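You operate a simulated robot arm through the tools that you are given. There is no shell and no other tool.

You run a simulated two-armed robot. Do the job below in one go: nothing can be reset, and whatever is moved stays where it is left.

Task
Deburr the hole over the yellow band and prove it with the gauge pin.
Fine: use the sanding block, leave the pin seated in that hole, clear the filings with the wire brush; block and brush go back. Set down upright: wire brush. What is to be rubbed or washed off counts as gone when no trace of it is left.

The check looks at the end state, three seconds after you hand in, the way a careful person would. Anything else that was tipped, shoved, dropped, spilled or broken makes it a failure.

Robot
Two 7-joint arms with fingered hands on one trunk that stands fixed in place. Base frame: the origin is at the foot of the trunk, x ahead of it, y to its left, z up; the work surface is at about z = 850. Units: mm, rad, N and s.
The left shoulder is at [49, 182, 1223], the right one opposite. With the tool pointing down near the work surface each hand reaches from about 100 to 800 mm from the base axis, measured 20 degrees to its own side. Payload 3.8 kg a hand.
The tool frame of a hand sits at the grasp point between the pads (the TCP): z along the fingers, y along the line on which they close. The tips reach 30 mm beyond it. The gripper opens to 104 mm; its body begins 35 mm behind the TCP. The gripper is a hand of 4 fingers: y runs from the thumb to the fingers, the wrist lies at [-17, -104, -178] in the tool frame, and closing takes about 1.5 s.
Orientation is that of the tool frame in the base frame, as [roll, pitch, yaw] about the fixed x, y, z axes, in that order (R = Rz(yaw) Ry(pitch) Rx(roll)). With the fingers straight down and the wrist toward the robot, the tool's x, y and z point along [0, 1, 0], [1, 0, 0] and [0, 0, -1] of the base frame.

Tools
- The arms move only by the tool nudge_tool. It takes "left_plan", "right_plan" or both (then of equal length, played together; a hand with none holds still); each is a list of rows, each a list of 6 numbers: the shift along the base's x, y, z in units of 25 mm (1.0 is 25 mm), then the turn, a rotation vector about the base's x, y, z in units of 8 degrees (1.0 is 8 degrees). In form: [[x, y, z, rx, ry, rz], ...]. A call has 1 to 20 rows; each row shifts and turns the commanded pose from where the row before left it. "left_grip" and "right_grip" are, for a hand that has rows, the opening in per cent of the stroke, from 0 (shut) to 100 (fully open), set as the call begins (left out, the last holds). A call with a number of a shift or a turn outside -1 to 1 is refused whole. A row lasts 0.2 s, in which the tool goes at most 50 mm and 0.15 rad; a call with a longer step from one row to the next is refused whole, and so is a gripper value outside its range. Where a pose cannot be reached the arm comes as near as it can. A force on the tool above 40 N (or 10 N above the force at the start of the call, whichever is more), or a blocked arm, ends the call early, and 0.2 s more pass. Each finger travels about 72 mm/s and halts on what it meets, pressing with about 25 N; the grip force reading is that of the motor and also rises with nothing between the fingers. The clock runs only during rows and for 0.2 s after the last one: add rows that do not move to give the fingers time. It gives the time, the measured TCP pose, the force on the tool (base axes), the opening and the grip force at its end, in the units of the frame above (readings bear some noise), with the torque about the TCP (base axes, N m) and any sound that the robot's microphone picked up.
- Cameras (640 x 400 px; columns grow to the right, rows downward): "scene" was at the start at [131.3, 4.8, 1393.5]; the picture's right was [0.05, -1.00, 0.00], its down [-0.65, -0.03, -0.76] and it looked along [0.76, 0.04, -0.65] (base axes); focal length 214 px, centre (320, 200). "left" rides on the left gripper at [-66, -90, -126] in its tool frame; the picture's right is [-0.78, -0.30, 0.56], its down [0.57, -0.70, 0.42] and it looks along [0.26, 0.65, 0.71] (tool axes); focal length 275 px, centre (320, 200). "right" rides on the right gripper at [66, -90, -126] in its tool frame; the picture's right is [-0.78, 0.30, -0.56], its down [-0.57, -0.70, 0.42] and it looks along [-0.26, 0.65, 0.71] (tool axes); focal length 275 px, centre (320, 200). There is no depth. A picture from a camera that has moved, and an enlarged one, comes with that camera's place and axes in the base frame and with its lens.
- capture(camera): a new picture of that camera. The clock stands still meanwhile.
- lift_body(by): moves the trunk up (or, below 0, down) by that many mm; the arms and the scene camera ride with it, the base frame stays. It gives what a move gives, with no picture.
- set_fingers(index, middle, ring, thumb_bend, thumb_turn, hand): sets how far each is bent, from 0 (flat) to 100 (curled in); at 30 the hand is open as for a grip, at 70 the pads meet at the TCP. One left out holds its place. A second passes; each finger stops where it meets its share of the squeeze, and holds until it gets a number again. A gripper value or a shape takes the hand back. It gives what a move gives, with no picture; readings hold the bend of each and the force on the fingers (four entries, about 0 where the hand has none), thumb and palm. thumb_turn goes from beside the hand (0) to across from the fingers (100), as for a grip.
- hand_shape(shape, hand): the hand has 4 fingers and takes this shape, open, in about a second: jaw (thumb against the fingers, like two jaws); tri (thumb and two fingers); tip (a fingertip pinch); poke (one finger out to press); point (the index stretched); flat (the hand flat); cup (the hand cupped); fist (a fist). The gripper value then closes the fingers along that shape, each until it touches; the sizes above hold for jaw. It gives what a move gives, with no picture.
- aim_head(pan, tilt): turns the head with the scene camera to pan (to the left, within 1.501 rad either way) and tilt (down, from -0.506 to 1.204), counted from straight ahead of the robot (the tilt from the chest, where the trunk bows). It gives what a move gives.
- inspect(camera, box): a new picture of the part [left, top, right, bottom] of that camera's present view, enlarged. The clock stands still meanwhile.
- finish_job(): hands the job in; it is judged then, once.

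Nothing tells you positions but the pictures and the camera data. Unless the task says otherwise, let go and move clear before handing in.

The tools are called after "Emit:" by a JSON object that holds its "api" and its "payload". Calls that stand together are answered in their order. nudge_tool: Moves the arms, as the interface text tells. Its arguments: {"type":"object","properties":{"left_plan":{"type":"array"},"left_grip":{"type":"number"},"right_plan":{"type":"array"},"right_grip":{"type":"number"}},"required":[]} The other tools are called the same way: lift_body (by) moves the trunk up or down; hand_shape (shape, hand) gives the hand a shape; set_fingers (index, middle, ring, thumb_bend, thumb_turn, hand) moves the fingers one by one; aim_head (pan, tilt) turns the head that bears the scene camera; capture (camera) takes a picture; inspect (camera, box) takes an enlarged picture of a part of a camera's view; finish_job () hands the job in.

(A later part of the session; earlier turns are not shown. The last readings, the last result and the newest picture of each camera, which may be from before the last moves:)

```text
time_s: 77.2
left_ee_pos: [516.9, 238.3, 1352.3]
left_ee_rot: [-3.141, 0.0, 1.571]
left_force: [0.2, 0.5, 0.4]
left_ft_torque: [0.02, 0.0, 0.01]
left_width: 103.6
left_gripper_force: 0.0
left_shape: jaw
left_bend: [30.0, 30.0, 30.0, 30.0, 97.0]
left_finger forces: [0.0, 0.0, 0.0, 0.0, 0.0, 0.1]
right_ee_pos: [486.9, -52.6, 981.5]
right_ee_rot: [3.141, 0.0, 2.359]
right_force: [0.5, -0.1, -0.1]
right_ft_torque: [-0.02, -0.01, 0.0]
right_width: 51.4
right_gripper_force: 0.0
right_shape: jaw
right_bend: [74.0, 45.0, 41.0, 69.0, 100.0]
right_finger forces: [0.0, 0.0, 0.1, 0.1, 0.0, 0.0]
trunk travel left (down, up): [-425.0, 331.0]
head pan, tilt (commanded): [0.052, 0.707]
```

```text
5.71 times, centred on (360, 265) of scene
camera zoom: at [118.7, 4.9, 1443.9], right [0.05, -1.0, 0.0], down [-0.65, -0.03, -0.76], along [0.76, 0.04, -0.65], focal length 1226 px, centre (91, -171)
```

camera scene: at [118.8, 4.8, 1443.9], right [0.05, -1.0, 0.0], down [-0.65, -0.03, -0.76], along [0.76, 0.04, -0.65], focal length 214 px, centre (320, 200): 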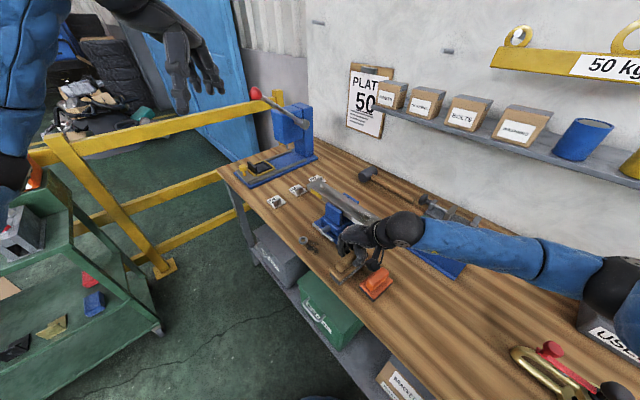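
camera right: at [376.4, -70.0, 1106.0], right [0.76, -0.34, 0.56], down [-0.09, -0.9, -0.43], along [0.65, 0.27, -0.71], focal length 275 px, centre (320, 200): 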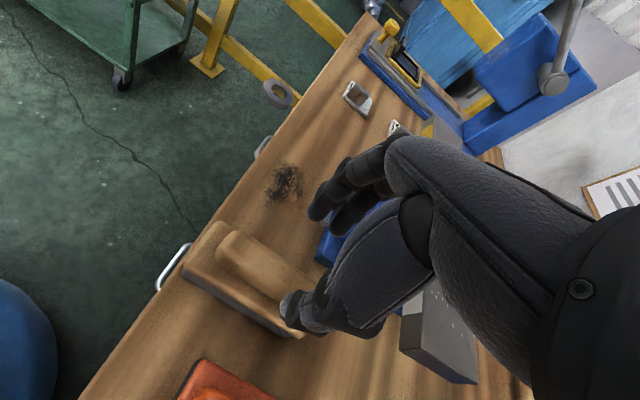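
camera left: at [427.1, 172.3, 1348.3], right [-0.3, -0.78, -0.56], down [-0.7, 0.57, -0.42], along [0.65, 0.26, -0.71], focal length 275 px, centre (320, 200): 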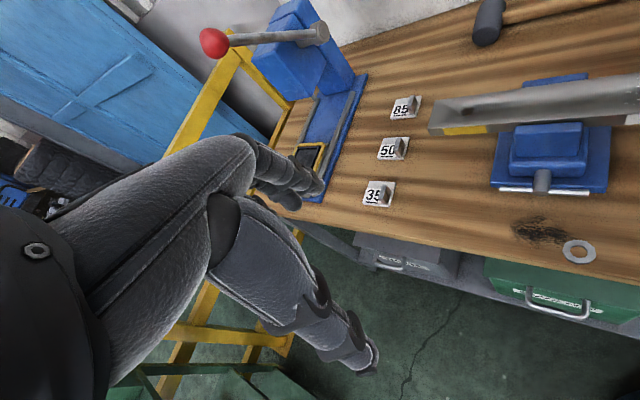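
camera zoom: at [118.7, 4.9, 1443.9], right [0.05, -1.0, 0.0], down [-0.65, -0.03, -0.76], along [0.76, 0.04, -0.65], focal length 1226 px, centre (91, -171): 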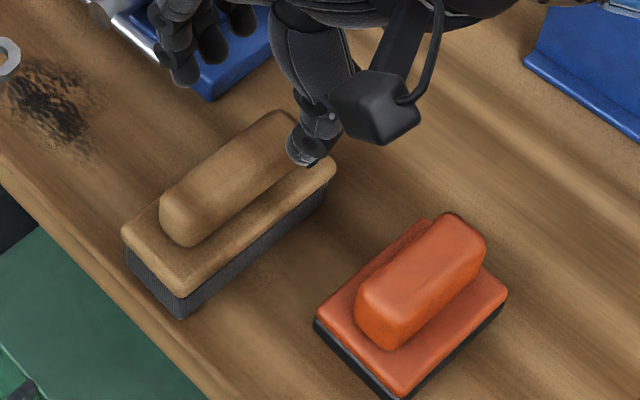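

The brush stands upright at (487, -50), yaw -45°. I'll lean the hand 16° to the right, shift along the handle and regrasp.

Emit:
{"api": "nudge_tool", "payload": {"right_plan": [[0.256, -0.2, 0, 0.7, 0.7, 0], [0.256, -0.2, 0, 0.7, 0.7, 0], [0, 0, 0, 0, 0, 0], [0, 0, -0.4, 0, 0, 0], [0, 0, -0.6, 0, 0, 0], [0, 0, -0.6, 0, 0, 0], [0, 0, 0, 0, 0, 0]], "right_grip": 55}}

Emit:
{"api": "inspect", "payload": {"camera": "scene", "box": [320, 220, 400, 290]}}

Emit:
{"api": "inspect", "payload": {"camera": "right", "box": [140, 180, 380, 380]}}

```text
time_s: 78.8
left_ee_pos: [516.2, 236.7, 1353.2]
left_ee_rot: [3.141, -0.001, 1.572]
left_force: [0.1, -0.2, 1.1]
left_ft_torque: [0.0, 0.06, 0.04]
left_width: 103.6
left_gripper_force: 0.0
left_shape: jaw
left_bend: [30.0, 30.0, 30.0, 30.0, 97.0]
left_finger forces: [0.0, 0.0, 0.0, 0.0, 0.0, 0.0]
right_ee_pos: [499.0, -62.6, 941.5]
right_ee_rot: [3.139, -0.277, 2.357]
right_force: [0.2, -0.1, 0.0]
right_ft_torque: [0.03, -0.03, -0.02]
right_width: 56.7
right_gripper_force: 0.0
right_shape: jaw
right_bend: [73.0, 43.0, 39.0, 66.0, 99.0]
right_finger forces: [0.0, 0.1, 0.0, 0.0, 0.1, 0.1]
trunk travel left (down, up): [-425.0, 331.0]
head pan, tilt (commanded): [0.052, 0.707]
```

```text
5.71 times, centred on (360, 255) of scene
camera zoom: at [118.6, 4.9, 1443.9], right [0.05, -1.0, 0.0], down [-0.65, -0.03, -0.76], along [0.76, 0.04, -0.65], focal length 1226 px, centre (91, -114)
```

zoom: 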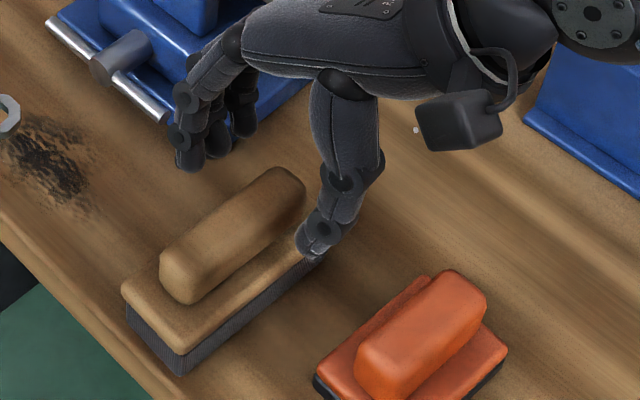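

```text
2.00 times, centred on (260, 280) of right
camera zoom: at [414.5, -106.8, 1079.6], right [0.84, -0.43, 0.32], down [-0.19, -0.8, -0.57], along [0.5, 0.42, -0.76], focal length 551 px, centre (440, 40)
```

zoom: 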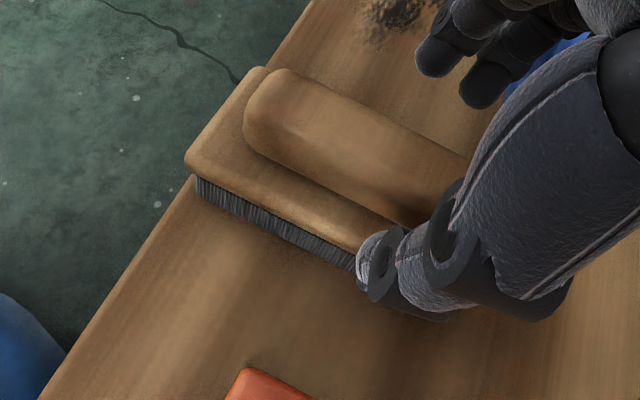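

Emit:
{"api": "nudge_tool", "payload": {"right_plan": [[-0.24, 0.24, 0, 0, 0, 0], [0, 0, -0.3, 0, 0, 0], [0, 0, -0.2, 0, 0, 0], [0, 0, 0, 0, 0, 0]], "right_grip": 42}}

Emit:
{"api": "inspect", "payload": {"camera": "scene", "box": [320, 220, 400, 290]}}

Emit:
{"api": "inspect", "payload": {"camera": "right", "box": [140, 180, 380, 380]}}

```text
time_s: 79.8
left_ee_pos: [516.9, 238.1, 1352.6]
left_ee_rot: [-3.142, 0.0, 1.569]
left_force: [0.5, 0.2, -0.4]
left_ft_torque: [0.01, 0.01, 0.02]
left_width: 103.8
left_gripper_force: 0.0
left_shape: jaw
left_bend: [30.0, 30.0, 30.0, 30.0, 97.0]
left_finger forces: [0.0, 0.1, 0.0, 0.0, 0.0, 0.0]
right_ee_pos: [494.7, -56.7, 929.9]
right_ee_rot: [3.141, -0.278, 2.36]
right_force: [0.1, 1.2, 0.2]
right_ft_torque: [0.0, -0.01, -0.03]
right_width: 43.8
right_gripper_force: 0.1
right_shape: jaw
right_bend: [74.0, 48.0, 45.0, 71.0, 100.0]
right_finger forces: [0.1, 0.0, 0.1, 0.0, 0.1, 0.0]
trunk travel left (down, up): [-425.0, 331.0]
head pan, tilt (commanded): [0.052, 0.707]
```

```text
5.71 times, centred on (360, 255) of scene
camera zoom: at [118.7, 4.9, 1443.9], right [0.05, -1.0, 0.0], down [-0.65, -0.03, -0.76], along [0.76, 0.04, -0.65], focal length 1226 px, centre (91, -114)
```

zoom: 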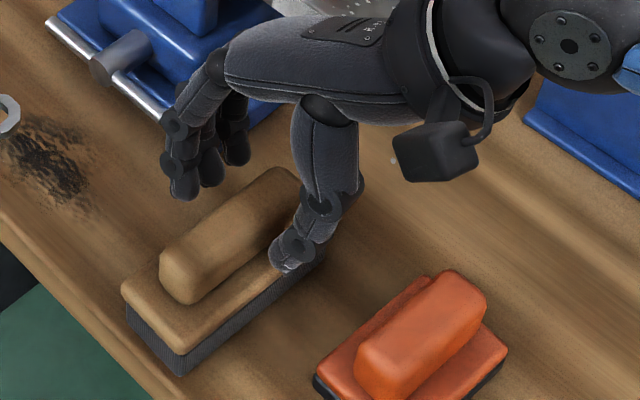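

```text
2.00 times, centred on (260, 280) of right
camera zoom: at [409.4, -99.8, 1067.6], right [0.85, -0.43, 0.32], down [-0.19, -0.8, -0.57], along [0.5, 0.42, -0.76], focal length 551 px, centre (440, 40)
```

zoom: 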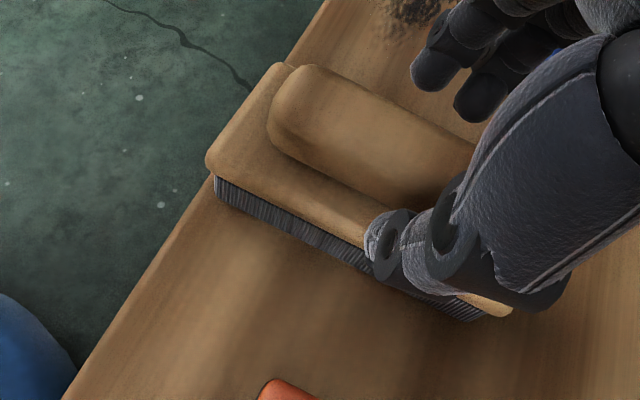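

Emit:
{"api": "nudge_tool", "payload": {"right_plan": [[0, 0, 0, 0, 0, 0], [0, 0, 0, 0, 0, 0], [0, 0, 0, 0, 0, 0], [0, 0, 0, 0, 0, 0], [0, 0, 0, 0, 0, 0], [0, 0, 0, 0, 0, 0]], "right_grip": 0}}

Emit:
{"api": "inspect", "payload": {"camera": "scene", "box": [320, 220, 400, 290]}}

Emit:
{"api": "inspect", "payload": {"camera": "right", "box": [140, 180, 380, 380]}}

```text
time_s: 81.2
left_ee_pos: [517.2, 238.6, 1352.8]
left_ee_rot: [3.14, 0.002, 1.57]
left_force: [-0.5, 0.2, 0.5]
left_ft_torque: [-0.01, 0.0, 0.01]
left_width: 103.8
left_gripper_force: 0.0
left_shape: jaw
left_bend: [30.0, 30.0, 30.0, 30.0, 97.0]
left_finger forces: [0.1, 0.0, 0.0, 0.0, 0.0, 0.0]
right_ee_pos: [494.2, -56.5, 929.7]
right_ee_rot: [3.14, -0.277, 2.358]
right_force: [0.7, 1.1, 0.2]
right_ft_torque: [0.01, -0.04, -0.02]
right_width: 20.6
right_gripper_force: 24.8
right_shape: jaw
right_bend: [72.0, 62.0, 63.0, 74.0, 100.0]
right_finger forces: [13.1, 6.6, 2.9, 0.1, 22.5, 0.1]
trunk travel left (down, up): [-425.0, 331.0]
head pan, tilt (commanded): [0.052, 0.707]
```

```text
5.71 times, centred on (360, 255) of scene
camera zoom: at [118.8, 4.9, 1443.9], right [0.05, -1.0, 0.0], down [-0.65, -0.03, -0.76], along [0.76, 0.04, -0.65], focal length 1226 px, centre (91, -114)
```

zoom: 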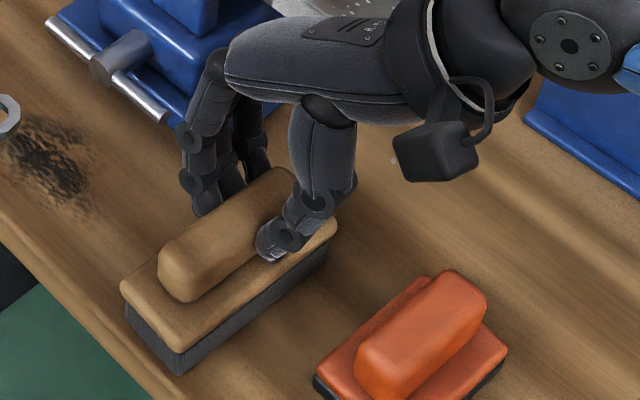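

```text
2.00 times, centred on (260, 280) of right
camera zoom: at [409.4, -99.8, 1067.6], right [0.85, -0.43, 0.32], down [-0.19, -0.8, -0.57], along [0.5, 0.42, -0.76], focal length 551 px, centre (440, 40)
```

zoom: 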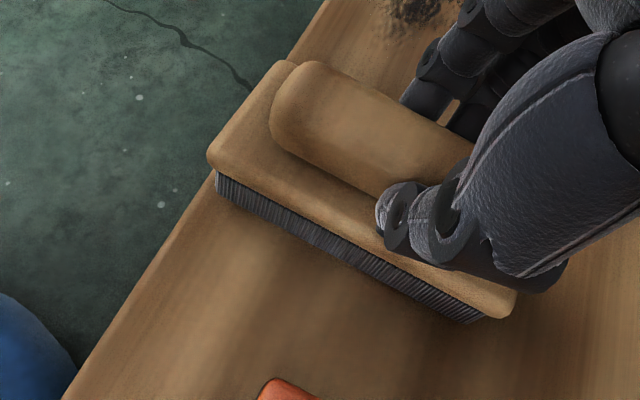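

The regrasp is solid: TCP z = 929.7 with the bristles on the bench. I'll lift and carry the brush to a point beyond the patch, clear of both the washer and the vise handle, before lowering.

Emit:
{"api": "nudge_tool", "payload": {"right_plan": [[0, 0, 0.3, 0, 0, 0], [0, 0, 0.8, 0, 0, 0], [0, 0, 0.9, 0, 0, 0], [0, 0, 0.9, 0, 0, 0], [0, 0, 0.9, 0, 0, 0], [0, 0, 0.9, 0, 0, 0], [0, 0, 0.9, 0, 0, 0], [0, 0, 0.6, 0, 0, 0], [0.531, 0.893, 0, 0, 0, 0], [0.531, 0.893, 0, 0, 0, 0], [0.531, 0.893, 0, 0, 0, 0], [0.531, 0.893, 0, 0, 0, 0], [0.531, 0.893, 0, 0, 0, 0], [0.531, 0.893, 0, 0, 0, 0], [0.531, 0.893, 0, 0, 0, 0], [0, 0, 0, 0, 0, 0]]}}

Emit:
{"api": "capture", "payload": {"camera": "scene"}}

Emit:
{"api": "capture", "payload": {"camera": "left"}}

Emit:
{"api": "capture", "payload": {"camera": "right"}}

```text
time_s: 84.6
left_ee_pos: [517.2, 237.7, 1352.6]
left_ee_rot: [3.141, 0.0, 1.57]
left_force: [-0.9, -0.4, -0.6]
left_ft_torque: [0.04, 0.01, -0.01]
left_width: 103.7
left_gripper_force: 0.0
left_shape: jaw
left_bend: [30.0, 30.0, 30.0, 30.0, 97.0]
left_finger forces: [0.0, 0.0, 0.0, 0.0, 0.1, 0.0]
right_ee_pos: [586.9, 97.1, 1084.5]
right_ee_rot: [3.141, -0.277, 2.358]
right_force: [0.5, 0.6, -1.4]
right_ft_torque: [-0.03, -0.02, 0.0]
right_width: 20.2
right_gripper_force: 25.0
right_shape: jaw
right_bend: [72.0, 62.0, 63.0, 74.0, 100.0]
right_finger forces: [13.2, 6.5, 2.9, 0.1, 22.6, 0.0]
trunk travel left (down, up): [-425.0, 331.0]
head pan, tilt (commanded): [0.052, 0.707]
```

```text
taken
camera scene: at [118.7, 4.1, 1443.9], right [0.05, -1.0, 0.0], down [-0.65, -0.03, -0.76], along [0.76, 0.04, -0.65], focal length 214 px, centre (320, 200)
```

scene: 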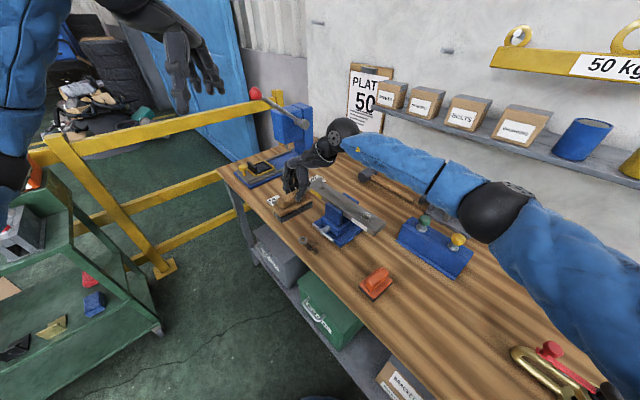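

```text
taken
camera left: at [427.0, 171.5, 1478.5], right [-0.3, -0.78, -0.56], down [-0.7, 0.57, -0.42], along [0.65, 0.27, -0.71], focal length 275 px, centre (320, 200)
```

left: 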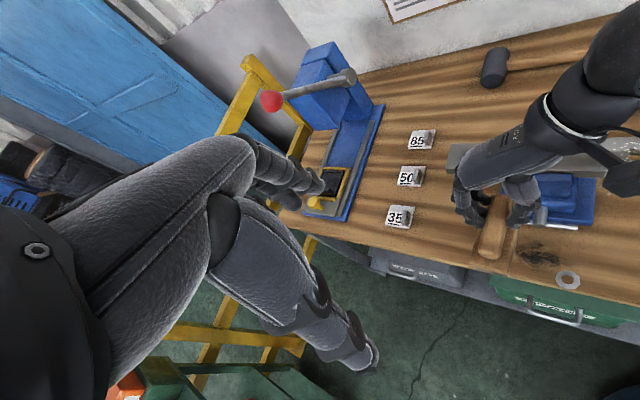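

```text
taken
camera right: at [501.9, 54.5, 1222.9], right [0.84, -0.43, 0.32], down [-0.19, -0.8, -0.57], along [0.5, 0.42, -0.76], focal length 275 px, centre (320, 200)
```

right: 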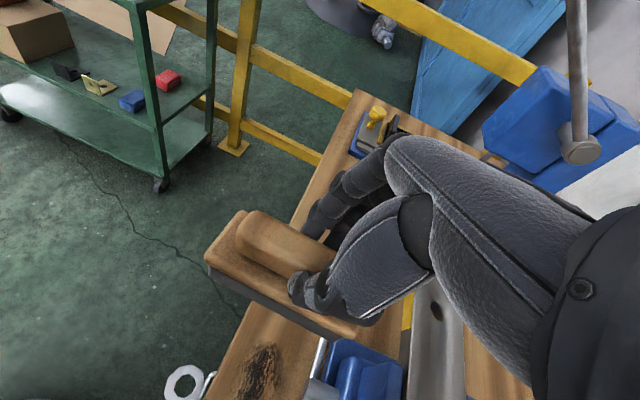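

Emit:
{"api": "nudge_tool", "payload": {"right_plan": [[-0.14, 0.14, 0, 0, 0, 0], [0, 0, -0.6, 0, 0, 0], [0, 0, -0.8, 0, 0, 0], [0, 0, -0.8, 0, 0, 0], [0, 0, -0.8, 0, 0, 0], [0, 0, -0.8, 0, 0, 0], [0, 0, -0.8, 0, 0, 0], [0, 0, -0.5, 0, 0, 0], [0, 0, 0, 0, 0, 0]]}}

Emit:
{"api": "inspect", "payload": {"camera": "left", "box": [430, 140, 630, 320]}}

Emit:
{"api": "inspect", "payload": {"camera": "scene", "box": [250, 150, 370, 270]}}

Emit:
{"api": "capture", "payload": {"camera": "right"}}

```text
time_s: 86.6
left_ee_pos: [516.7, 237.3, 1352.9]
left_ee_rot: [-3.141, -0.001, 1.57]
left_force: [0.4, -0.2, 0.6]
left_ft_torque: [0.02, 0.03, -0.03]
left_width: 103.9
left_gripper_force: 0.0
left_shape: jaw
left_bend: [30.0, 30.0, 30.0, 30.0, 97.0]
left_finger forces: [0.0, 0.0, 0.1, 0.0, 0.0, 0.1]
right_ee_pos: [584.0, 101.4, 987.5]
right_ee_rot: [3.14, -0.278, 2.359]
right_force: [-0.5, 0.1, -1.5]
right_ft_torque: [-0.05, -0.03, -0.06]
right_width: 20.8
right_gripper_force: 25.0
right_shape: jaw
right_bend: [72.0, 62.0, 63.0, 74.0, 100.0]
right_finger forces: [13.0, 6.5, 2.9, 0.0, 22.5, 0.0]
right hand out of reach, approached as far as the arm can: row 7, 8
trunk travel left (down, up): [-425.0, 331.0]
head pan, tilt (commanded): [0.052, 0.707]
```

```text
2.22 times, centred on (530, 230) of left
camera zoom: at [427.1, 172.5, 1478.3], right [-0.3, -0.78, -0.56], down [-0.7, 0.57, -0.42], along [0.65, 0.26, -0.71], focal length 612 px, centre (-147, 133)
```

zoom: 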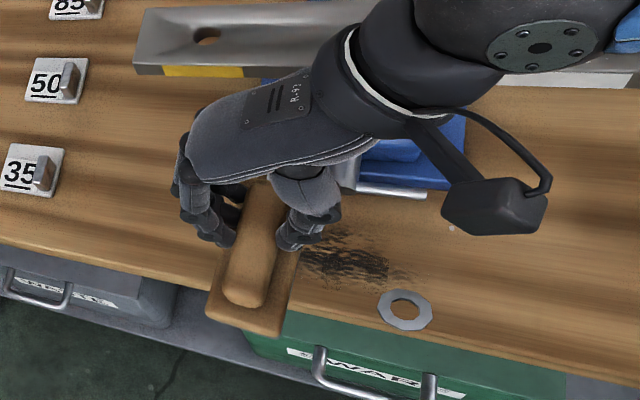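

```text
3.33 times, centred on (310, 210) of scene
camera zoom: at [118.8, 5.0, 1443.9], right [0.05, -1.0, 0.0], down [-0.65, -0.03, -0.76], along [0.76, 0.04, -0.65], focal length 715 px, centre (353, 167)
```

zoom: 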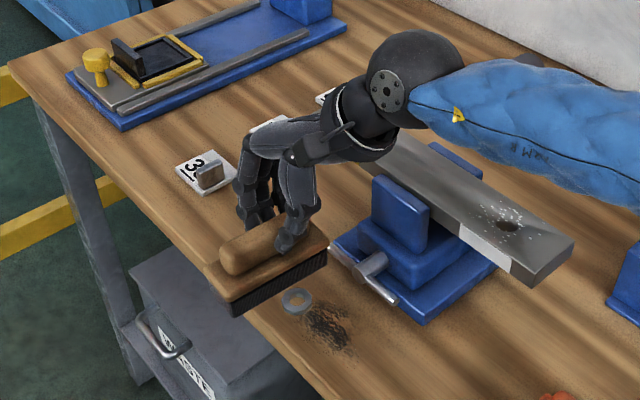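

```text
taken
camera right: at [498.8, 58.6, 1127.0], right [0.84, -0.43, 0.32], down [-0.19, -0.8, -0.57], along [0.5, 0.42, -0.76], focal length 275 px, centre (320, 200)
```

right: 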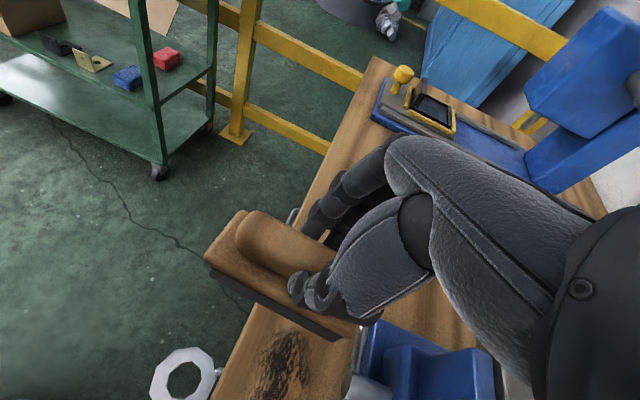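

Emit:
{"api": "nudge_tool", "payload": {"right_plan": [[0, 0, 0.6, 0, 0, 0], [0, 0, 0.8, 0, 0, 0], [0, 0, 0.8, 0, 0, 0], [0, 0, 0.6, 0, 0, 0], [0, 0, 0, 0, 0, 0]]}}

Emit:
{"api": "lift_body", "payload": {"by": -60}}

Emit:
{"api": "nudge_tool", "payload": {"right_plan": [[0, 0, -0.5, 0, 0, 0], [0, 0, -0.5, 0, 0, 0], [0, 0, -0.3, 0, 0, 0], [0, 0, 0, 0, 0, 0]]}}

```text
time_s: 87.8
left_ee_pos: [518.5, 237.4, 1353.8]
left_ee_rot: [3.14, 0.0, 1.571]
left_force: [-0.4, 0.3, 0.6]
left_ft_torque: [0.02, -0.05, 0.0]
left_width: 103.7
left_gripper_force: 0.1
left_shape: jaw
left_bend: [30.0, 30.0, 30.0, 30.0, 97.0]
left_finger forces: [0.0, 0.0, 0.1, 0.0, 0.0, 0.1]
right_ee_pos: [583.5, 101.6, 1059.1]
right_ee_rot: [3.141, -0.277, 2.358]
right_force: [-0.3, 0.5, -0.4]
right_ft_torque: [0.01, -0.05, 0.03]
right_width: 20.5
right_gripper_force: 25.0
right_shape: jaw
right_bend: [72.0, 62.0, 63.0, 74.0, 100.0]
right_finger forces: [13.2, 6.5, 2.9, 0.0, 22.5, 0.0]
trunk travel left (down, up): [-425.0, 331.0]
head pan, tilt (commanded): [0.052, 0.707]
```

```text
time_s: 88.8
left_ee_pos: [516.3, 237.2, 1293.5]
left_ee_rot: [-3.14, 0.001, 1.571]
left_force: [0.2, -0.6, 0.0]
left_ft_torque: [0.01, 0.02, 0.0]
left_width: 103.5
left_gripper_force: 0.1
left_shape: jaw
left_bend: [30.0, 30.0, 30.0, 30.0, 97.0]
left_finger forces: [0.0, 0.0, 0.1, 0.1, 0.0, 0.0]
right_ee_pos: [584.3, 101.8, 999.2]
right_ee_rot: [3.141, -0.276, 2.358]
right_force: [0.4, 0.1, -1.0]
right_ft_torque: [-0.03, -0.03, -0.03]
right_width: 20.3
right_gripper_force: 25.0
right_shape: jaw
right_bend: [72.0, 62.0, 63.0, 74.0, 100.0]
right_finger forces: [13.0, 6.5, 2.9, 0.1, 22.6, 0.0]
trunk travel left (down, up): [-365.0, 391.0]
head pan, tilt (commanded): [0.052, 0.707]
```

```text
time_s: 89.8
left_ee_pos: [516.7, 238.3, 1291.2]
left_ee_rot: [3.141, 0.0, 1.57]
left_force: [-0.4, 0.2, 0.5]
left_ft_torque: [0.0, -0.01, -0.02]
left_width: 103.6
left_gripper_force: 0.2
left_shape: jaw
left_bend: [30.0, 30.0, 30.0, 30.0, 97.0]
left_finger forces: [0.0, 0.0, 0.0, 0.1, 0.0, 0.0]
right_ee_pos: [583.5, 101.2, 965.4]
right_ee_rot: [3.141, -0.277, 2.358]
right_force: [0.5, -0.5, -1.6]
right_ft_torque: [-0.01, -0.05, 0.01]
right_width: 20.6
right_gripper_force: 24.7
right_shape: jaw
right_bend: [72.0, 62.0, 63.0, 74.0, 100.0]
right_finger forces: [13.1, 6.6, 2.8, 0.1, 22.6, 0.1]
trunk travel left (down, up): [-365.0, 391.0]
head pan, tilt (commanded): [0.052, 0.707]
```

Lowering the trunk restored the reach. I'll keep easing down toward the bench beyond the patch and check clearances.

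Emit:
{"api": "nudge_tool", "payload": {"right_plan": [[0, 0, -0.5, 0, 0, 0], [0, 0, -0.5, 0, 0, 0], [0, 0, 0, 0, 0, 0]]}}

Emit:
{"api": "inspect", "payload": {"camera": "left", "box": [430, 140, 630, 320]}}

Emit:
{"api": "inspect", "payload": {"camera": "scene", "box": [250, 160, 370, 280]}}

Emit:
{"api": "capture", "payload": {"camera": "right"}}

```text
time_s: 90.6
left_ee_pos: [517.7, 237.2, 1292.1]
left_ee_rot: [3.141, -0.001, 1.572]
left_force: [0.8, -1.1, -0.5]
left_ft_torque: [-0.03, -0.01, 0.0]
left_width: 103.6
left_gripper_force: 0.1
left_shape: jaw
left_bend: [30.0, 30.0, 30.0, 30.0, 97.0]
left_finger forces: [0.1, 0.1, 0.0, 0.0, 0.1, 0.0]
right_ee_pos: [583.5, 101.8, 940.6]
right_ee_rot: [3.14, -0.276, 2.358]
right_force: [-0.5, 0.5, -1.0]
right_ft_torque: [-0.02, -0.04, -0.01]
right_width: 20.4
right_gripper_force: 24.7
right_shape: jaw
right_bend: [72.0, 62.0, 63.0, 74.0, 100.0]
right_finger forces: [13.1, 6.5, 3.0, 0.0, 22.5, 0.1]
trunk travel left (down, up): [-365.0, 391.0]
head pan, tilt (commanded): [0.052, 0.707]
```

```text
2.22 times, centred on (530, 230) of left
camera zoom: at [427.1, 172.5, 1418.3], right [-0.3, -0.78, -0.56], down [-0.7, 0.57, -0.42], along [0.65, 0.26, -0.71], focal length 612 px, centre (-147, 133)
```

zoom: 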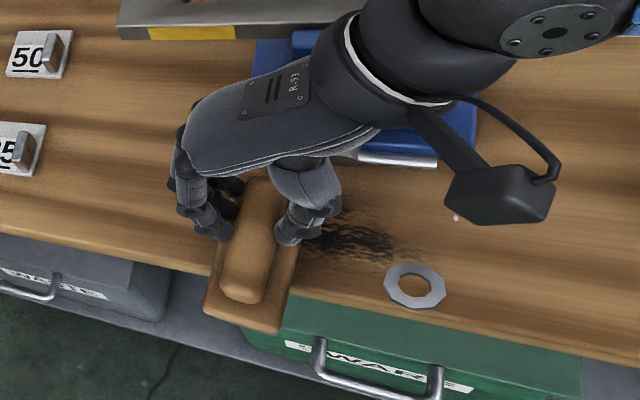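

```text
3.33 times, centred on (310, 220) of scene
camera zoom: at [134.4, 5.0, 1383.4], right [0.05, -1.0, 0.0], down [-0.65, -0.03, -0.76], along [0.76, 0.04, -0.65], focal length 715 px, centre (353, 133)
```

zoom: 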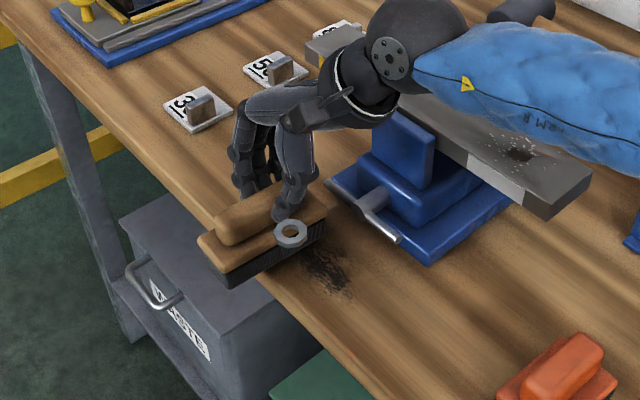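

```text
taken
camera right: at [499.0, 58.5, 1079.5], right [0.85, -0.42, 0.32], down [-0.19, -0.8, -0.57], along [0.5, 0.42, -0.76], focal length 275 px, centre (320, 200)
```

right: 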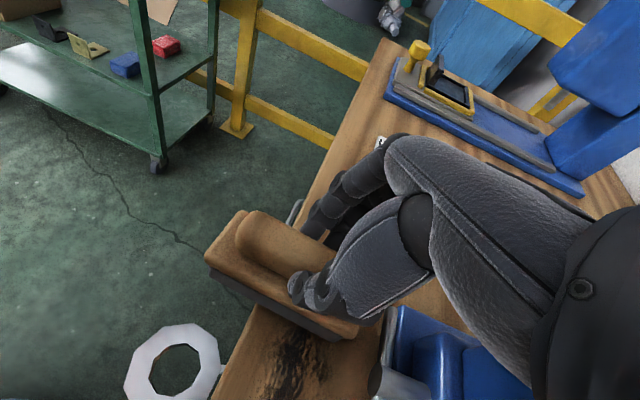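

Emit:
{"api": "nudge_tool", "payload": {"right_plan": [[0, 0, -0.2, 0, 0, 0], [0, 0, -0.1, 0, 0, 0], [0, 0, 0, 0, 0, 0]]}}

Emit:
{"api": "nudge_tool", "payload": {"right_plan": [[0, 0, -0.06, 0, 0, 0], [0, 0, -0.06, 0, 0, 0], [0, 0, 0, 0, 0, 0]]}}

```text
time_s: 91.4
left_ee_pos: [517.8, 238.4, 1292.7]
left_ee_rot: [3.14, 0.001, 1.57]
left_force: [-0.3, 1.7, -0.1]
left_ft_torque: [0.01, -0.01, -0.01]
left_width: 103.8
left_gripper_force: 0.0
left_shape: jaw
left_bend: [30.0, 30.0, 30.0, 30.0, 97.0]
left_finger forces: [0.1, 0.0, 0.0, 0.0, 0.0, 0.0]
right_ee_pos: [584.2, 101.4, 934.3]
right_ee_rot: [3.141, -0.276, 2.359]
right_force: [0.0, 0.1, -0.9]
right_ft_torque: [-0.03, 0.0, -0.01]
right_width: 20.7
right_gripper_force: 24.7
right_shape: jaw
right_bend: [72.0, 62.0, 63.0, 74.0, 100.0]
right_finger forces: [13.0, 6.5, 2.9, 0.1, 22.4, 0.0]
trunk travel left (down, up): [-365.0, 391.0]
head pan, tilt (commanded): [0.052, 0.707]
```

```text
time_s: 92.2
left_ee_pos: [517.4, 238.0, 1291.8]
left_ee_rot: [3.141, 0.001, 1.571]
left_force: [0.3, 0.1, 0.3]
left_ft_torque: [0.02, 0.01, -0.01]
left_width: 104.0
left_gripper_force: 0.1
left_shape: jaw
left_bend: [30.0, 30.0, 30.0, 30.0, 97.0]
left_finger forces: [0.0, 0.0, 0.1, 0.0, 0.0, 0.1]
right_ee_pos: [584.5, 101.1, 931.7]
right_ee_rot: [3.14, -0.277, 2.359]
right_force: [0.5, 0.0, -1.1]
right_ft_torque: [-0.04, -0.02, 0.0]
right_width: 20.6
right_gripper_force: 24.6
right_shape: jaw
right_bend: [72.0, 62.0, 63.0, 74.0, 100.0]
right_finger forces: [13.0, 6.6, 2.9, 0.0, 22.6, 0.1]
trunk travel left (down, up): [-365.0, 391.0]
head pan, tilt (commanded): [0.052, 0.707]
```

Emit:
{"api": "nudge_tool", "payload": {"right_plan": [[0.2, -0.2, 0, 0, 0, 0], [0.2, -0.2, 0, 0, 0, 0], [0, 0, -0.06, 0, 0, 0], [0, 0, -0.04, 0, 0, 0], [0, 0, 0, 0, 0, 0]]}}

Emit:
{"api": "nudge_tool", "payload": {"right_plan": [[0, 0, -0.05, 0, 0, 0], [0, 0, 0, 0, 0, 0]]}}

Emit:
{"api": "inspect", "payload": {"camera": "scene", "box": [270, 180, 360, 260]}}

Emit:
{"api": "inspect", "payload": {"camera": "left", "box": [430, 140, 630, 320]}}

```text
time_s: 93.4
left_ee_pos: [516.8, 236.9, 1293.5]
left_ee_rot: [3.141, 0.001, 1.569]
left_force: [0.6, -0.1, -0.8]
left_ft_torque: [0.01, -0.03, 0.0]
left_width: 103.9
left_gripper_force: 0.0
left_shape: jaw
left_bend: [30.0, 30.0, 30.0, 30.0, 97.0]
left_finger forces: [0.0, 0.0, 0.0, 0.0, 0.0, 0.0]
right_ee_pos: [593.0, 91.6, 928.0]
right_ee_rot: [3.141, -0.276, 2.358]
right_force: [-0.3, -0.4, 2.3]
right_ft_torque: [0.01, 0.03, 0.01]
right_width: 20.3
right_gripper_force: 24.7
right_shape: jaw
right_bend: [73.0, 62.0, 63.0, 74.0, 100.0]
right_finger forces: [13.1, 6.6, 2.9, 0.0, 23.3, 0.1]
trunk travel left (down, up): [-365.0, 391.0]
head pan, tilt (commanded): [0.052, 0.707]
```

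```text
time_s: 94.0
left_ee_pos: [516.2, 237.2, 1292.8]
left_ee_rot: [3.142, 0.0, 1.569]
left_force: [0.1, 0.8, 0.0]
left_ft_torque: [0.02, 0.0, -0.01]
left_width: 104.0
left_gripper_force: 0.0
left_shape: jaw
left_bend: [30.0, 30.0, 30.0, 30.0, 97.0]
left_finger forces: [0.0, 0.1, 0.0, 0.1, 0.0, 0.0]
right_ee_pos: [592.7, 91.5, 928.5]
right_ee_rot: [3.137, -0.276, 2.36]
right_force: [-2.9, -2.7, 8.3]
right_ft_torque: [-0.01, 0.05, 0.05]
right_width: 20.8
right_gripper_force: 24.7
right_shape: jaw
right_bend: [73.0, 62.0, 63.0, 74.0, 100.0]
right_finger forces: [13.2, 6.6, 3.0, 0.0, 25.5, 0.0]
trunk travel left (down, up): [-365.0, 391.0]
head pan, tilt (commanded): [0.052, 0.707]
```

```text
5.00 times, centred on (315, 220) of scene
camera zoom: at [133.2, 4.6, 1383.6], right [0.05, -1.0, 0.0], down [-0.65, -0.03, -0.76], along [0.76, 0.04, -0.65], focal length 1072 px, centre (345, 100)
```

zoom: 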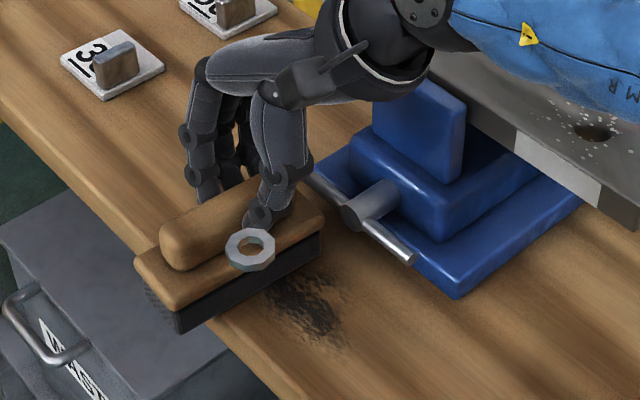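

```text
2.22 times, centred on (530, 230) of left
camera zoom: at [426.0, 172.1, 1418.8], right [-0.3, -0.78, -0.56], down [-0.7, 0.57, -0.42], along [0.65, 0.27, -0.71], focal length 612 px, centre (-147, 133)
```

zoom: 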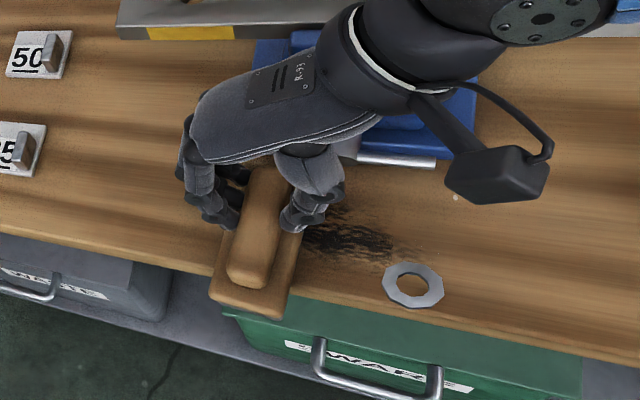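

Contact is about 8 N with the brush beside the patch. I'll sweep toward and over the patch in short steps, checking hand-to-washer clearance partway.

Emit:
{"api": "nudge_tool", "payload": {"right_plan": [[-0.24, -0.24, 0, 0, 0, 0], [-0.24, -0.24, 0, 0, 0, 0], [-0.24, -0.24, 0, 0, 0, 0], [-0.24, -0.24, 0, 0, 0, 0]]}}

Emit:
{"api": "inspect", "payload": {"camera": "scene", "box": [270, 180, 360, 260]}}

Emit:
{"api": "inspect", "payload": {"camera": "left", "box": [430, 140, 630, 320]}}

Emit:
{"api": "capture", "payload": {"camera": "right"}}

```text
time_s: 95.0
left_ee_pos: [516.9, 237.6, 1293.4]
left_ee_rot: [3.141, -0.002, 1.571]
left_force: [-0.3, 0.0, -0.8]
left_ft_torque: [0.0, 0.01, -0.01]
left_width: 103.4
left_gripper_force: 0.2
left_shape: jaw
left_bend: [30.0, 30.0, 30.0, 30.0, 97.0]
left_finger forces: [0.0, 0.0, 0.1, 0.1, 0.1, 0.0]
right_ee_pos: [568.2, 69.2, 928.7]
right_ee_rot: [3.137, -0.278, 2.359]
right_force: [3.8, 2.7, 12.8]
right_ft_torque: [0.17, -0.14, -0.02]
right_width: 21.0
right_gripper_force: 25.0
right_shape: jaw
right_bend: [73.0, 62.0, 63.0, 74.0, 100.0]
right_finger forces: [16.5, 8.4, 3.7, 0.0, 23.6, 0.0]
trunk travel left (down, up): [-365.0, 391.0]
head pan, tilt (commanded): [0.052, 0.707]
```

```text
5.00 times, centred on (315, 220) of scene
camera zoom: at [133.7, 5.1, 1383.5], right [0.05, -1.0, 0.0], down [-0.65, -0.03, -0.76], along [0.76, 0.04, -0.65], focal length 1072 px, centre (345, 100)
```

zoom: 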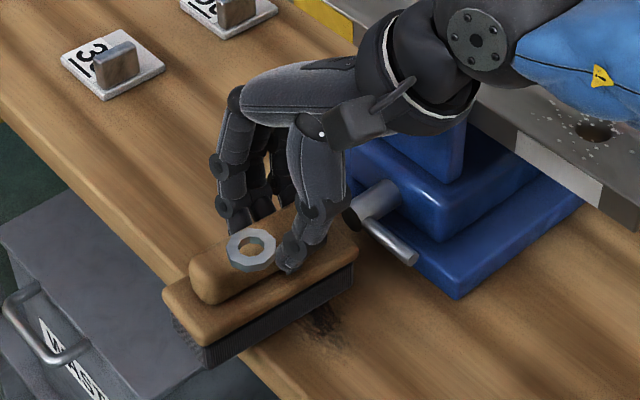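

```text
2.22 times, centred on (530, 230) of left
camera zoom: at [426.4, 172.6, 1418.6], right [-0.3, -0.78, -0.56], down [-0.7, 0.57, -0.42], along [0.65, 0.26, -0.71], focal length 612 px, centre (-147, 133)
```

zoom: 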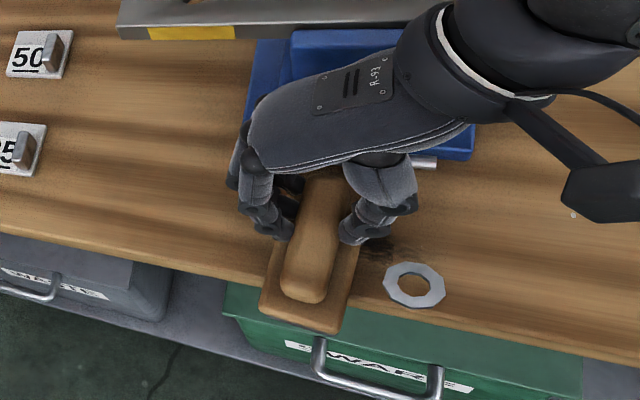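

```text
taken
camera right: at [483.1, 25.4, 1066.2], right [0.84, -0.43, 0.33], down [-0.19, -0.8, -0.57], along [0.5, 0.42, -0.76], focal length 275 px, centre (320, 200)
```

right: 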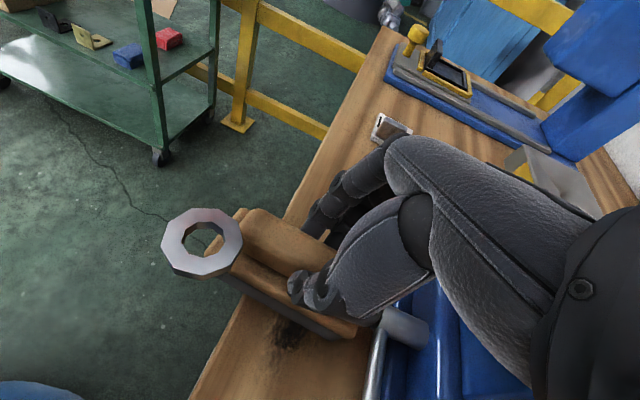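

It's clearing the patch, and the hand stays well clear of the washer. I'll continue the sweep to the far side.

Emit:
{"api": "nudge_tool", "payload": {"right_plan": [[-0.24, -0.24, 0, 0, 0, 0], [-0.24, -0.24, 0, 0, 0, 0], [-0.24, -0.24, 0, 0, 0, 0]]}}

Emit:
{"api": "inspect", "payload": {"camera": "left", "box": [450, 140, 640, 320]}}

Emit:
{"api": "capture", "payload": {"camera": "right"}}

```text
time_s: 95.8
left_ee_pos: [516.8, 237.6, 1291.3]
left_ee_rot: [3.141, -0.001, 1.571]
left_force: [1.0, -0.5, 0.3]
left_ft_torque: [0.03, 0.0, 0.01]
left_width: 103.6
left_gripper_force: 0.1
left_shape: jaw
left_bend: [30.0, 30.0, 30.0, 30.0, 97.0]
left_finger forces: [0.0, 0.0, 0.0, 0.0, 0.0, 0.0]
right_ee_pos: [549.7, 50.6, 928.8]
right_ee_rot: [3.139, -0.279, 2.359]
right_force: [5.1, 4.1, 15.7]
right_ft_torque: [0.23, -0.17, -0.05]
right_width: 21.2
right_gripper_force: 25.2
right_shape: jaw
right_bend: [73.0, 62.0, 63.0, 75.0, 100.0]
right_finger forces: [17.2, 8.9, 4.0, 0.1, 23.1, 0.0]
trunk travel left (down, up): [-365.0, 391.0]
head pan, tilt (commanded): [0.052, 0.707]
```

```text
2.22 times, centred on (545, 230) of left
camera zoom: at [426.2, 172.7, 1418.7], right [-0.3, -0.78, -0.56], down [-0.7, 0.57, -0.42], along [0.65, 0.26, -0.71], focal length 612 px, centre (-180, 133)
```

zoom: 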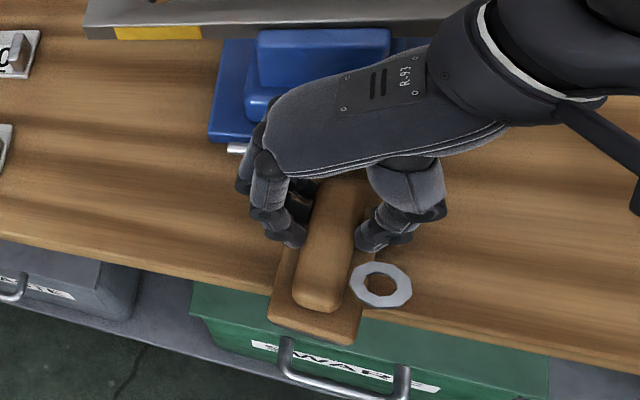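

```text
taken
camera right: at [465.7, 6.8, 1066.0], right [0.84, -0.43, 0.32], down [-0.19, -0.8, -0.57], along [0.5, 0.42, -0.76], focal length 275 px, centre (320, 200)
```

right: 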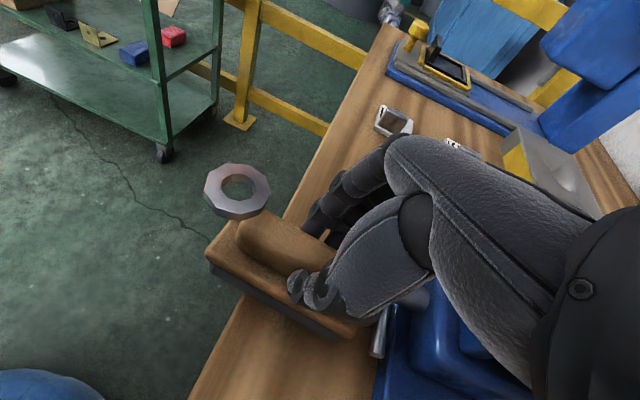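

Emit:
{"api": "nudge_tool", "payload": {"right_plan": [[-0.24, -0.24, 0.02, 0, 0, 0], [-0.24, -0.24, 0, 0, 0, 0], [-0.24, -0.24, 0, 0, 0, 0], [-0.24, -0.24, 0, 0, 0, 0], [0.24, 0.24, 0, 0, 0, 0], [0.24, 0.24, 0, 0, 0, 0], [0.24, 0.24, 0, 0, 0, 0], [0.24, 0.24, 0, 0, 0, 0], [0.24, 0.24, 0, 0, 0, 0], [0.24, 0.24, 0, 0, 0, 0], [0.24, 0.24, 0, 0, 0, 0], [0.24, 0.24, 0, 0, 0, 0], [0.24, 0.24, 0, 0, 0, 0]]}}

Emit:
{"api": "inspect", "payload": {"camera": "scene", "box": [270, 180, 360, 260]}}

Emit:
{"api": "inspect", "payload": {"camera": "left", "box": [450, 140, 640, 320]}}

```text
time_s: 98.6
left_ee_pos: [516.6, 236.7, 1294.3]
left_ee_rot: [3.14, 0.0, 1.571]
left_force: [-0.4, 1.1, 0.6]
left_ft_torque: [-0.02, 0.03, 0.02]
left_width: 103.7
left_gripper_force: 0.1
left_shape: jaw
left_bend: [30.0, 30.0, 30.0, 30.0, 97.0]
left_finger forces: [0.1, 0.0, 0.0, 0.0, 0.0, 0.0]
right_ee_pos: [579.8, 79.0, 928.4]
right_ee_rot: [3.139, -0.276, 2.359]
right_force: [-4.2, -5.0, 13.7]
right_ft_torque: [-0.11, 0.21, 0.05]
right_width: 21.3
right_gripper_force: 24.7
right_shape: jaw
right_bend: [73.0, 63.0, 71.0, 75.0, 100.0]
right_finger forces: [13.9, 5.8, 2.7, 0.1, 28.8, 0.0]
trunk travel left (down, up): [-365.0, 391.0]
head pan, tilt (commanded): [0.052, 0.707]
```

```text
5.00 times, centred on (315, 220) of scene
camera zoom: at [132.7, 4.3, 1383.6], right [0.05, -1.0, 0.0], down [-0.65, -0.03, -0.76], along [0.76, 0.04, -0.65], focal length 1072 px, centre (345, 100)
```

zoom: 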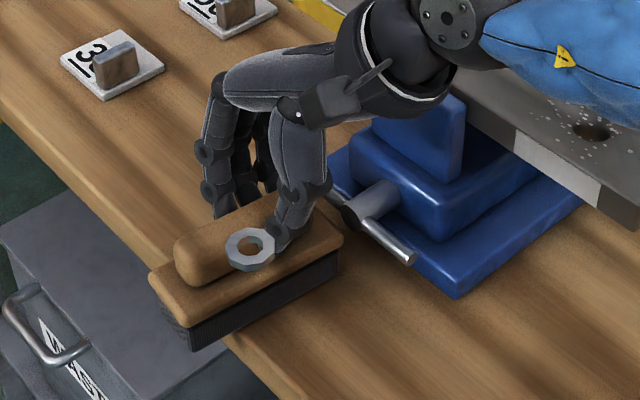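

```text
2.22 times, centred on (545, 230) of left
camera zoom: at [425.4, 171.7, 1419.0], right [-0.3, -0.78, -0.56], down [-0.7, 0.57, -0.42], along [0.65, 0.27, -0.71], focal length 612 px, centre (-180, 133)
```

zoom: 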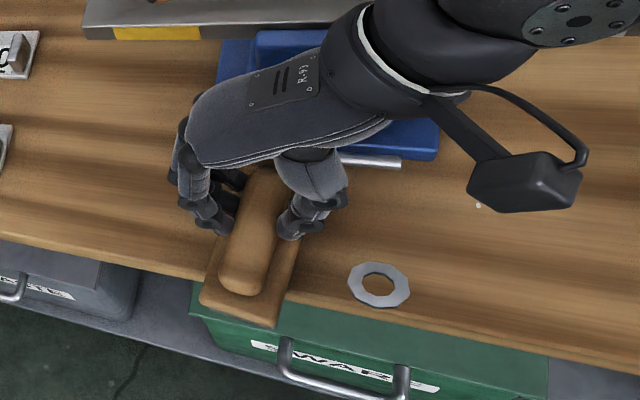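

The visible area is clean. I'll move on past the patch, slide off the edge side, lift and inspect where the patch was.

Emit:
{"api": "nudge_tool", "payload": {"right_plan": [[0.24, 0.24, 0, 0, 0, 0], [0.24, 0.24, 0, 0, 0, 0], [-0.2, 0.2, 0, 0, 0, 0], [-0.2, 0.2, 0, 0, 0, 0], [0, 0, 0.3, 0, 0, 0], [0, 0, 0.8, 0, 0, 0], [0, 0, 0.8, 0, 0, 0], [0.1, 0.1, 0.8, 0, 0, 0], [0.1, 0.1, 0.8, 0, 0, 0], [0, 0, 0.8, 0, 0, 0], [0, 0, 0, 0, 0, 0]]}}

Emit:
{"api": "inspect", "payload": {"camera": "scene", "box": [270, 190, 360, 260]}}

Emit:
{"api": "inspect", "payload": {"camera": "left", "box": [450, 190, 610, 300]}}

Emit:
{"api": "capture", "payload": {"camera": "right"}}

```text
time_s: 101.0
left_ee_pos: [517.6, 238.2, 1292.5]
left_ee_rot: [3.142, 0.002, 1.571]
left_force: [0.3, 0.0, 0.3]
left_ft_torque: [-0.02, 0.02, 0.01]
left_width: 103.9
left_gripper_force: 0.0
left_shape: jaw
left_bend: [30.0, 30.0, 30.0, 30.0, 97.0]
left_finger forces: [0.1, 0.0, 0.0, 0.1, 0.1, 0.1]
right_ee_pos: [588.2, 107.2, 1036.7]
right_ee_rot: [3.14, -0.278, 2.358]
right_force: [-0.6, 1.0, -1.6]
right_ft_torque: [0.03, -0.02, -0.03]
right_width: 21.1
right_gripper_force: 25.2
right_shape: jaw
right_bend: [73.0, 63.0, 71.0, 75.0, 100.0]
right_finger forces: [14.3, 6.7, 3.4, 0.1, 24.5, 0.0]
trunk travel left (down, up): [-365.0, 391.0]
head pan, tilt (commanded): [0.052, 0.707]
```

```text
5.71 times, centred on (315, 225) of scene
camera zoom: at [134.6, 5.0, 1383.3], right [0.05, -1.0, 0.0], down [-0.65, -0.03, -0.76], along [0.76, 0.04, -0.65], focal length 1226 px, centre (349, 57)
```

zoom: 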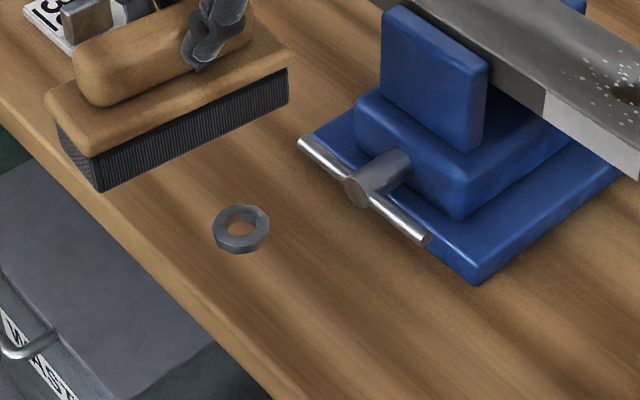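

```text
3.64 times, centred on (530, 245) of left
camera zoom: at [427.4, 172.5, 1418.2], right [-0.3, -0.78, -0.56], down [-0.7, 0.57, -0.42], along [0.65, 0.26, -0.71], focal length 1001 px, centre (-444, 36)
```

zoom: 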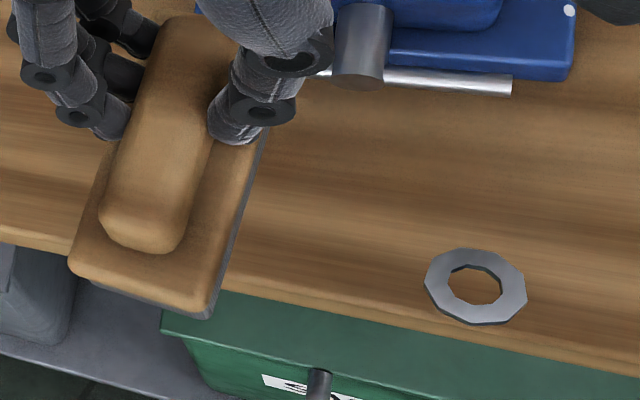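

```text
taken
camera right: at [503.2, 63.4, 1173.6], right [0.85, -0.42, 0.32], down [-0.19, -0.8, -0.57], along [0.5, 0.42, -0.76], focal length 275 px, centre (320, 200)
```

right: 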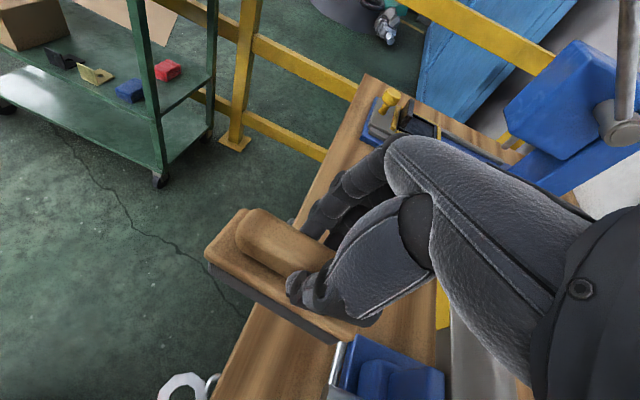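

The filings patch is completely gone. Now I'll carry the brush back to its home by rising first, then travelling high.

Emit:
{"api": "nudge_tool", "payload": {"right_plan": [[0, 0, 0.8, 0, 0, 0], [0, 0, 0.9, 0, 0, 0], [0, 0, 0.8, 0, 0, 0], [-0.3, -0.484, 0, 0, 0, 0], [-0.565, -0.912, 0, 0, 0, 0], [-0.565, -0.912, 0, 0, 0, 0], [-0.565, -0.912, 0, 0, 0, 0], [-0.565, -0.912, 0, 0, 0, 0], [-0.565, -0.912, 0, 0, 0, 0], [-0.565, -0.912, 0, 0, 0, 0], [-0.565, -0.912, 0, 0, 0, 0], [-0.565, -0.912, 0, 0, 0, 0], [-0.565, -0.912, 0, 0, 0, 0], [-0.565, -0.912, 0, 0, 0, 0], [-0.565, -0.912, 0, 0, 0, 0], [0, 0, 0, 0, 0, 0]]}}

Emit:
{"api": "capture", "payload": {"camera": "scene"}}

```text
time_s: 104.4
left_ee_pos: [517.6, 238.8, 1292.4]
left_ee_rot: [-3.141, 0.0, 1.571]
left_force: [0.1, -0.2, -0.6]
left_ft_torque: [0.02, 0.0, -0.01]
left_width: 103.7
left_gripper_force: 0.1
left_shape: jaw
left_bend: [30.0, 30.0, 30.0, 30.0, 97.0]
left_finger forces: [0.1, 0.0, 0.1, 0.0, 0.1, 0.0]
right_ee_pos: [427.3, -157.1, 1099.7]
right_ee_rot: [3.141, -0.278, 2.36]
right_force: [-0.4, 0.9, -1.0]
right_ft_torque: [0.01, -0.02, -0.02]
right_width: 20.9
right_gripper_force: 25.1
right_shape: jaw
right_bend: [73.0, 63.0, 71.0, 75.0, 100.0]
right_finger forces: [14.1, 6.6, 3.4, 0.1, 24.2, 0.1]
trunk travel left (down, up): [-365.0, 391.0]
head pan, tilt (commanded): [0.052, 0.707]
```

```text
taken
camera scene: at [134.7, 5.3, 1383.3], right [0.05, -1.0, 0.0], down [-0.65, -0.03, -0.76], along [0.76, 0.04, -0.65], focal length 214 px, centre (320, 200)
```

scene: 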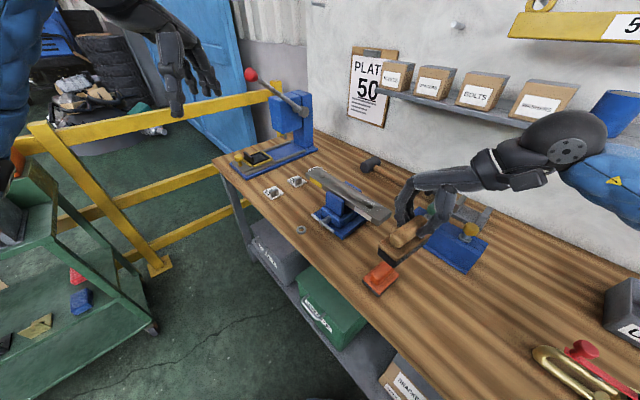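

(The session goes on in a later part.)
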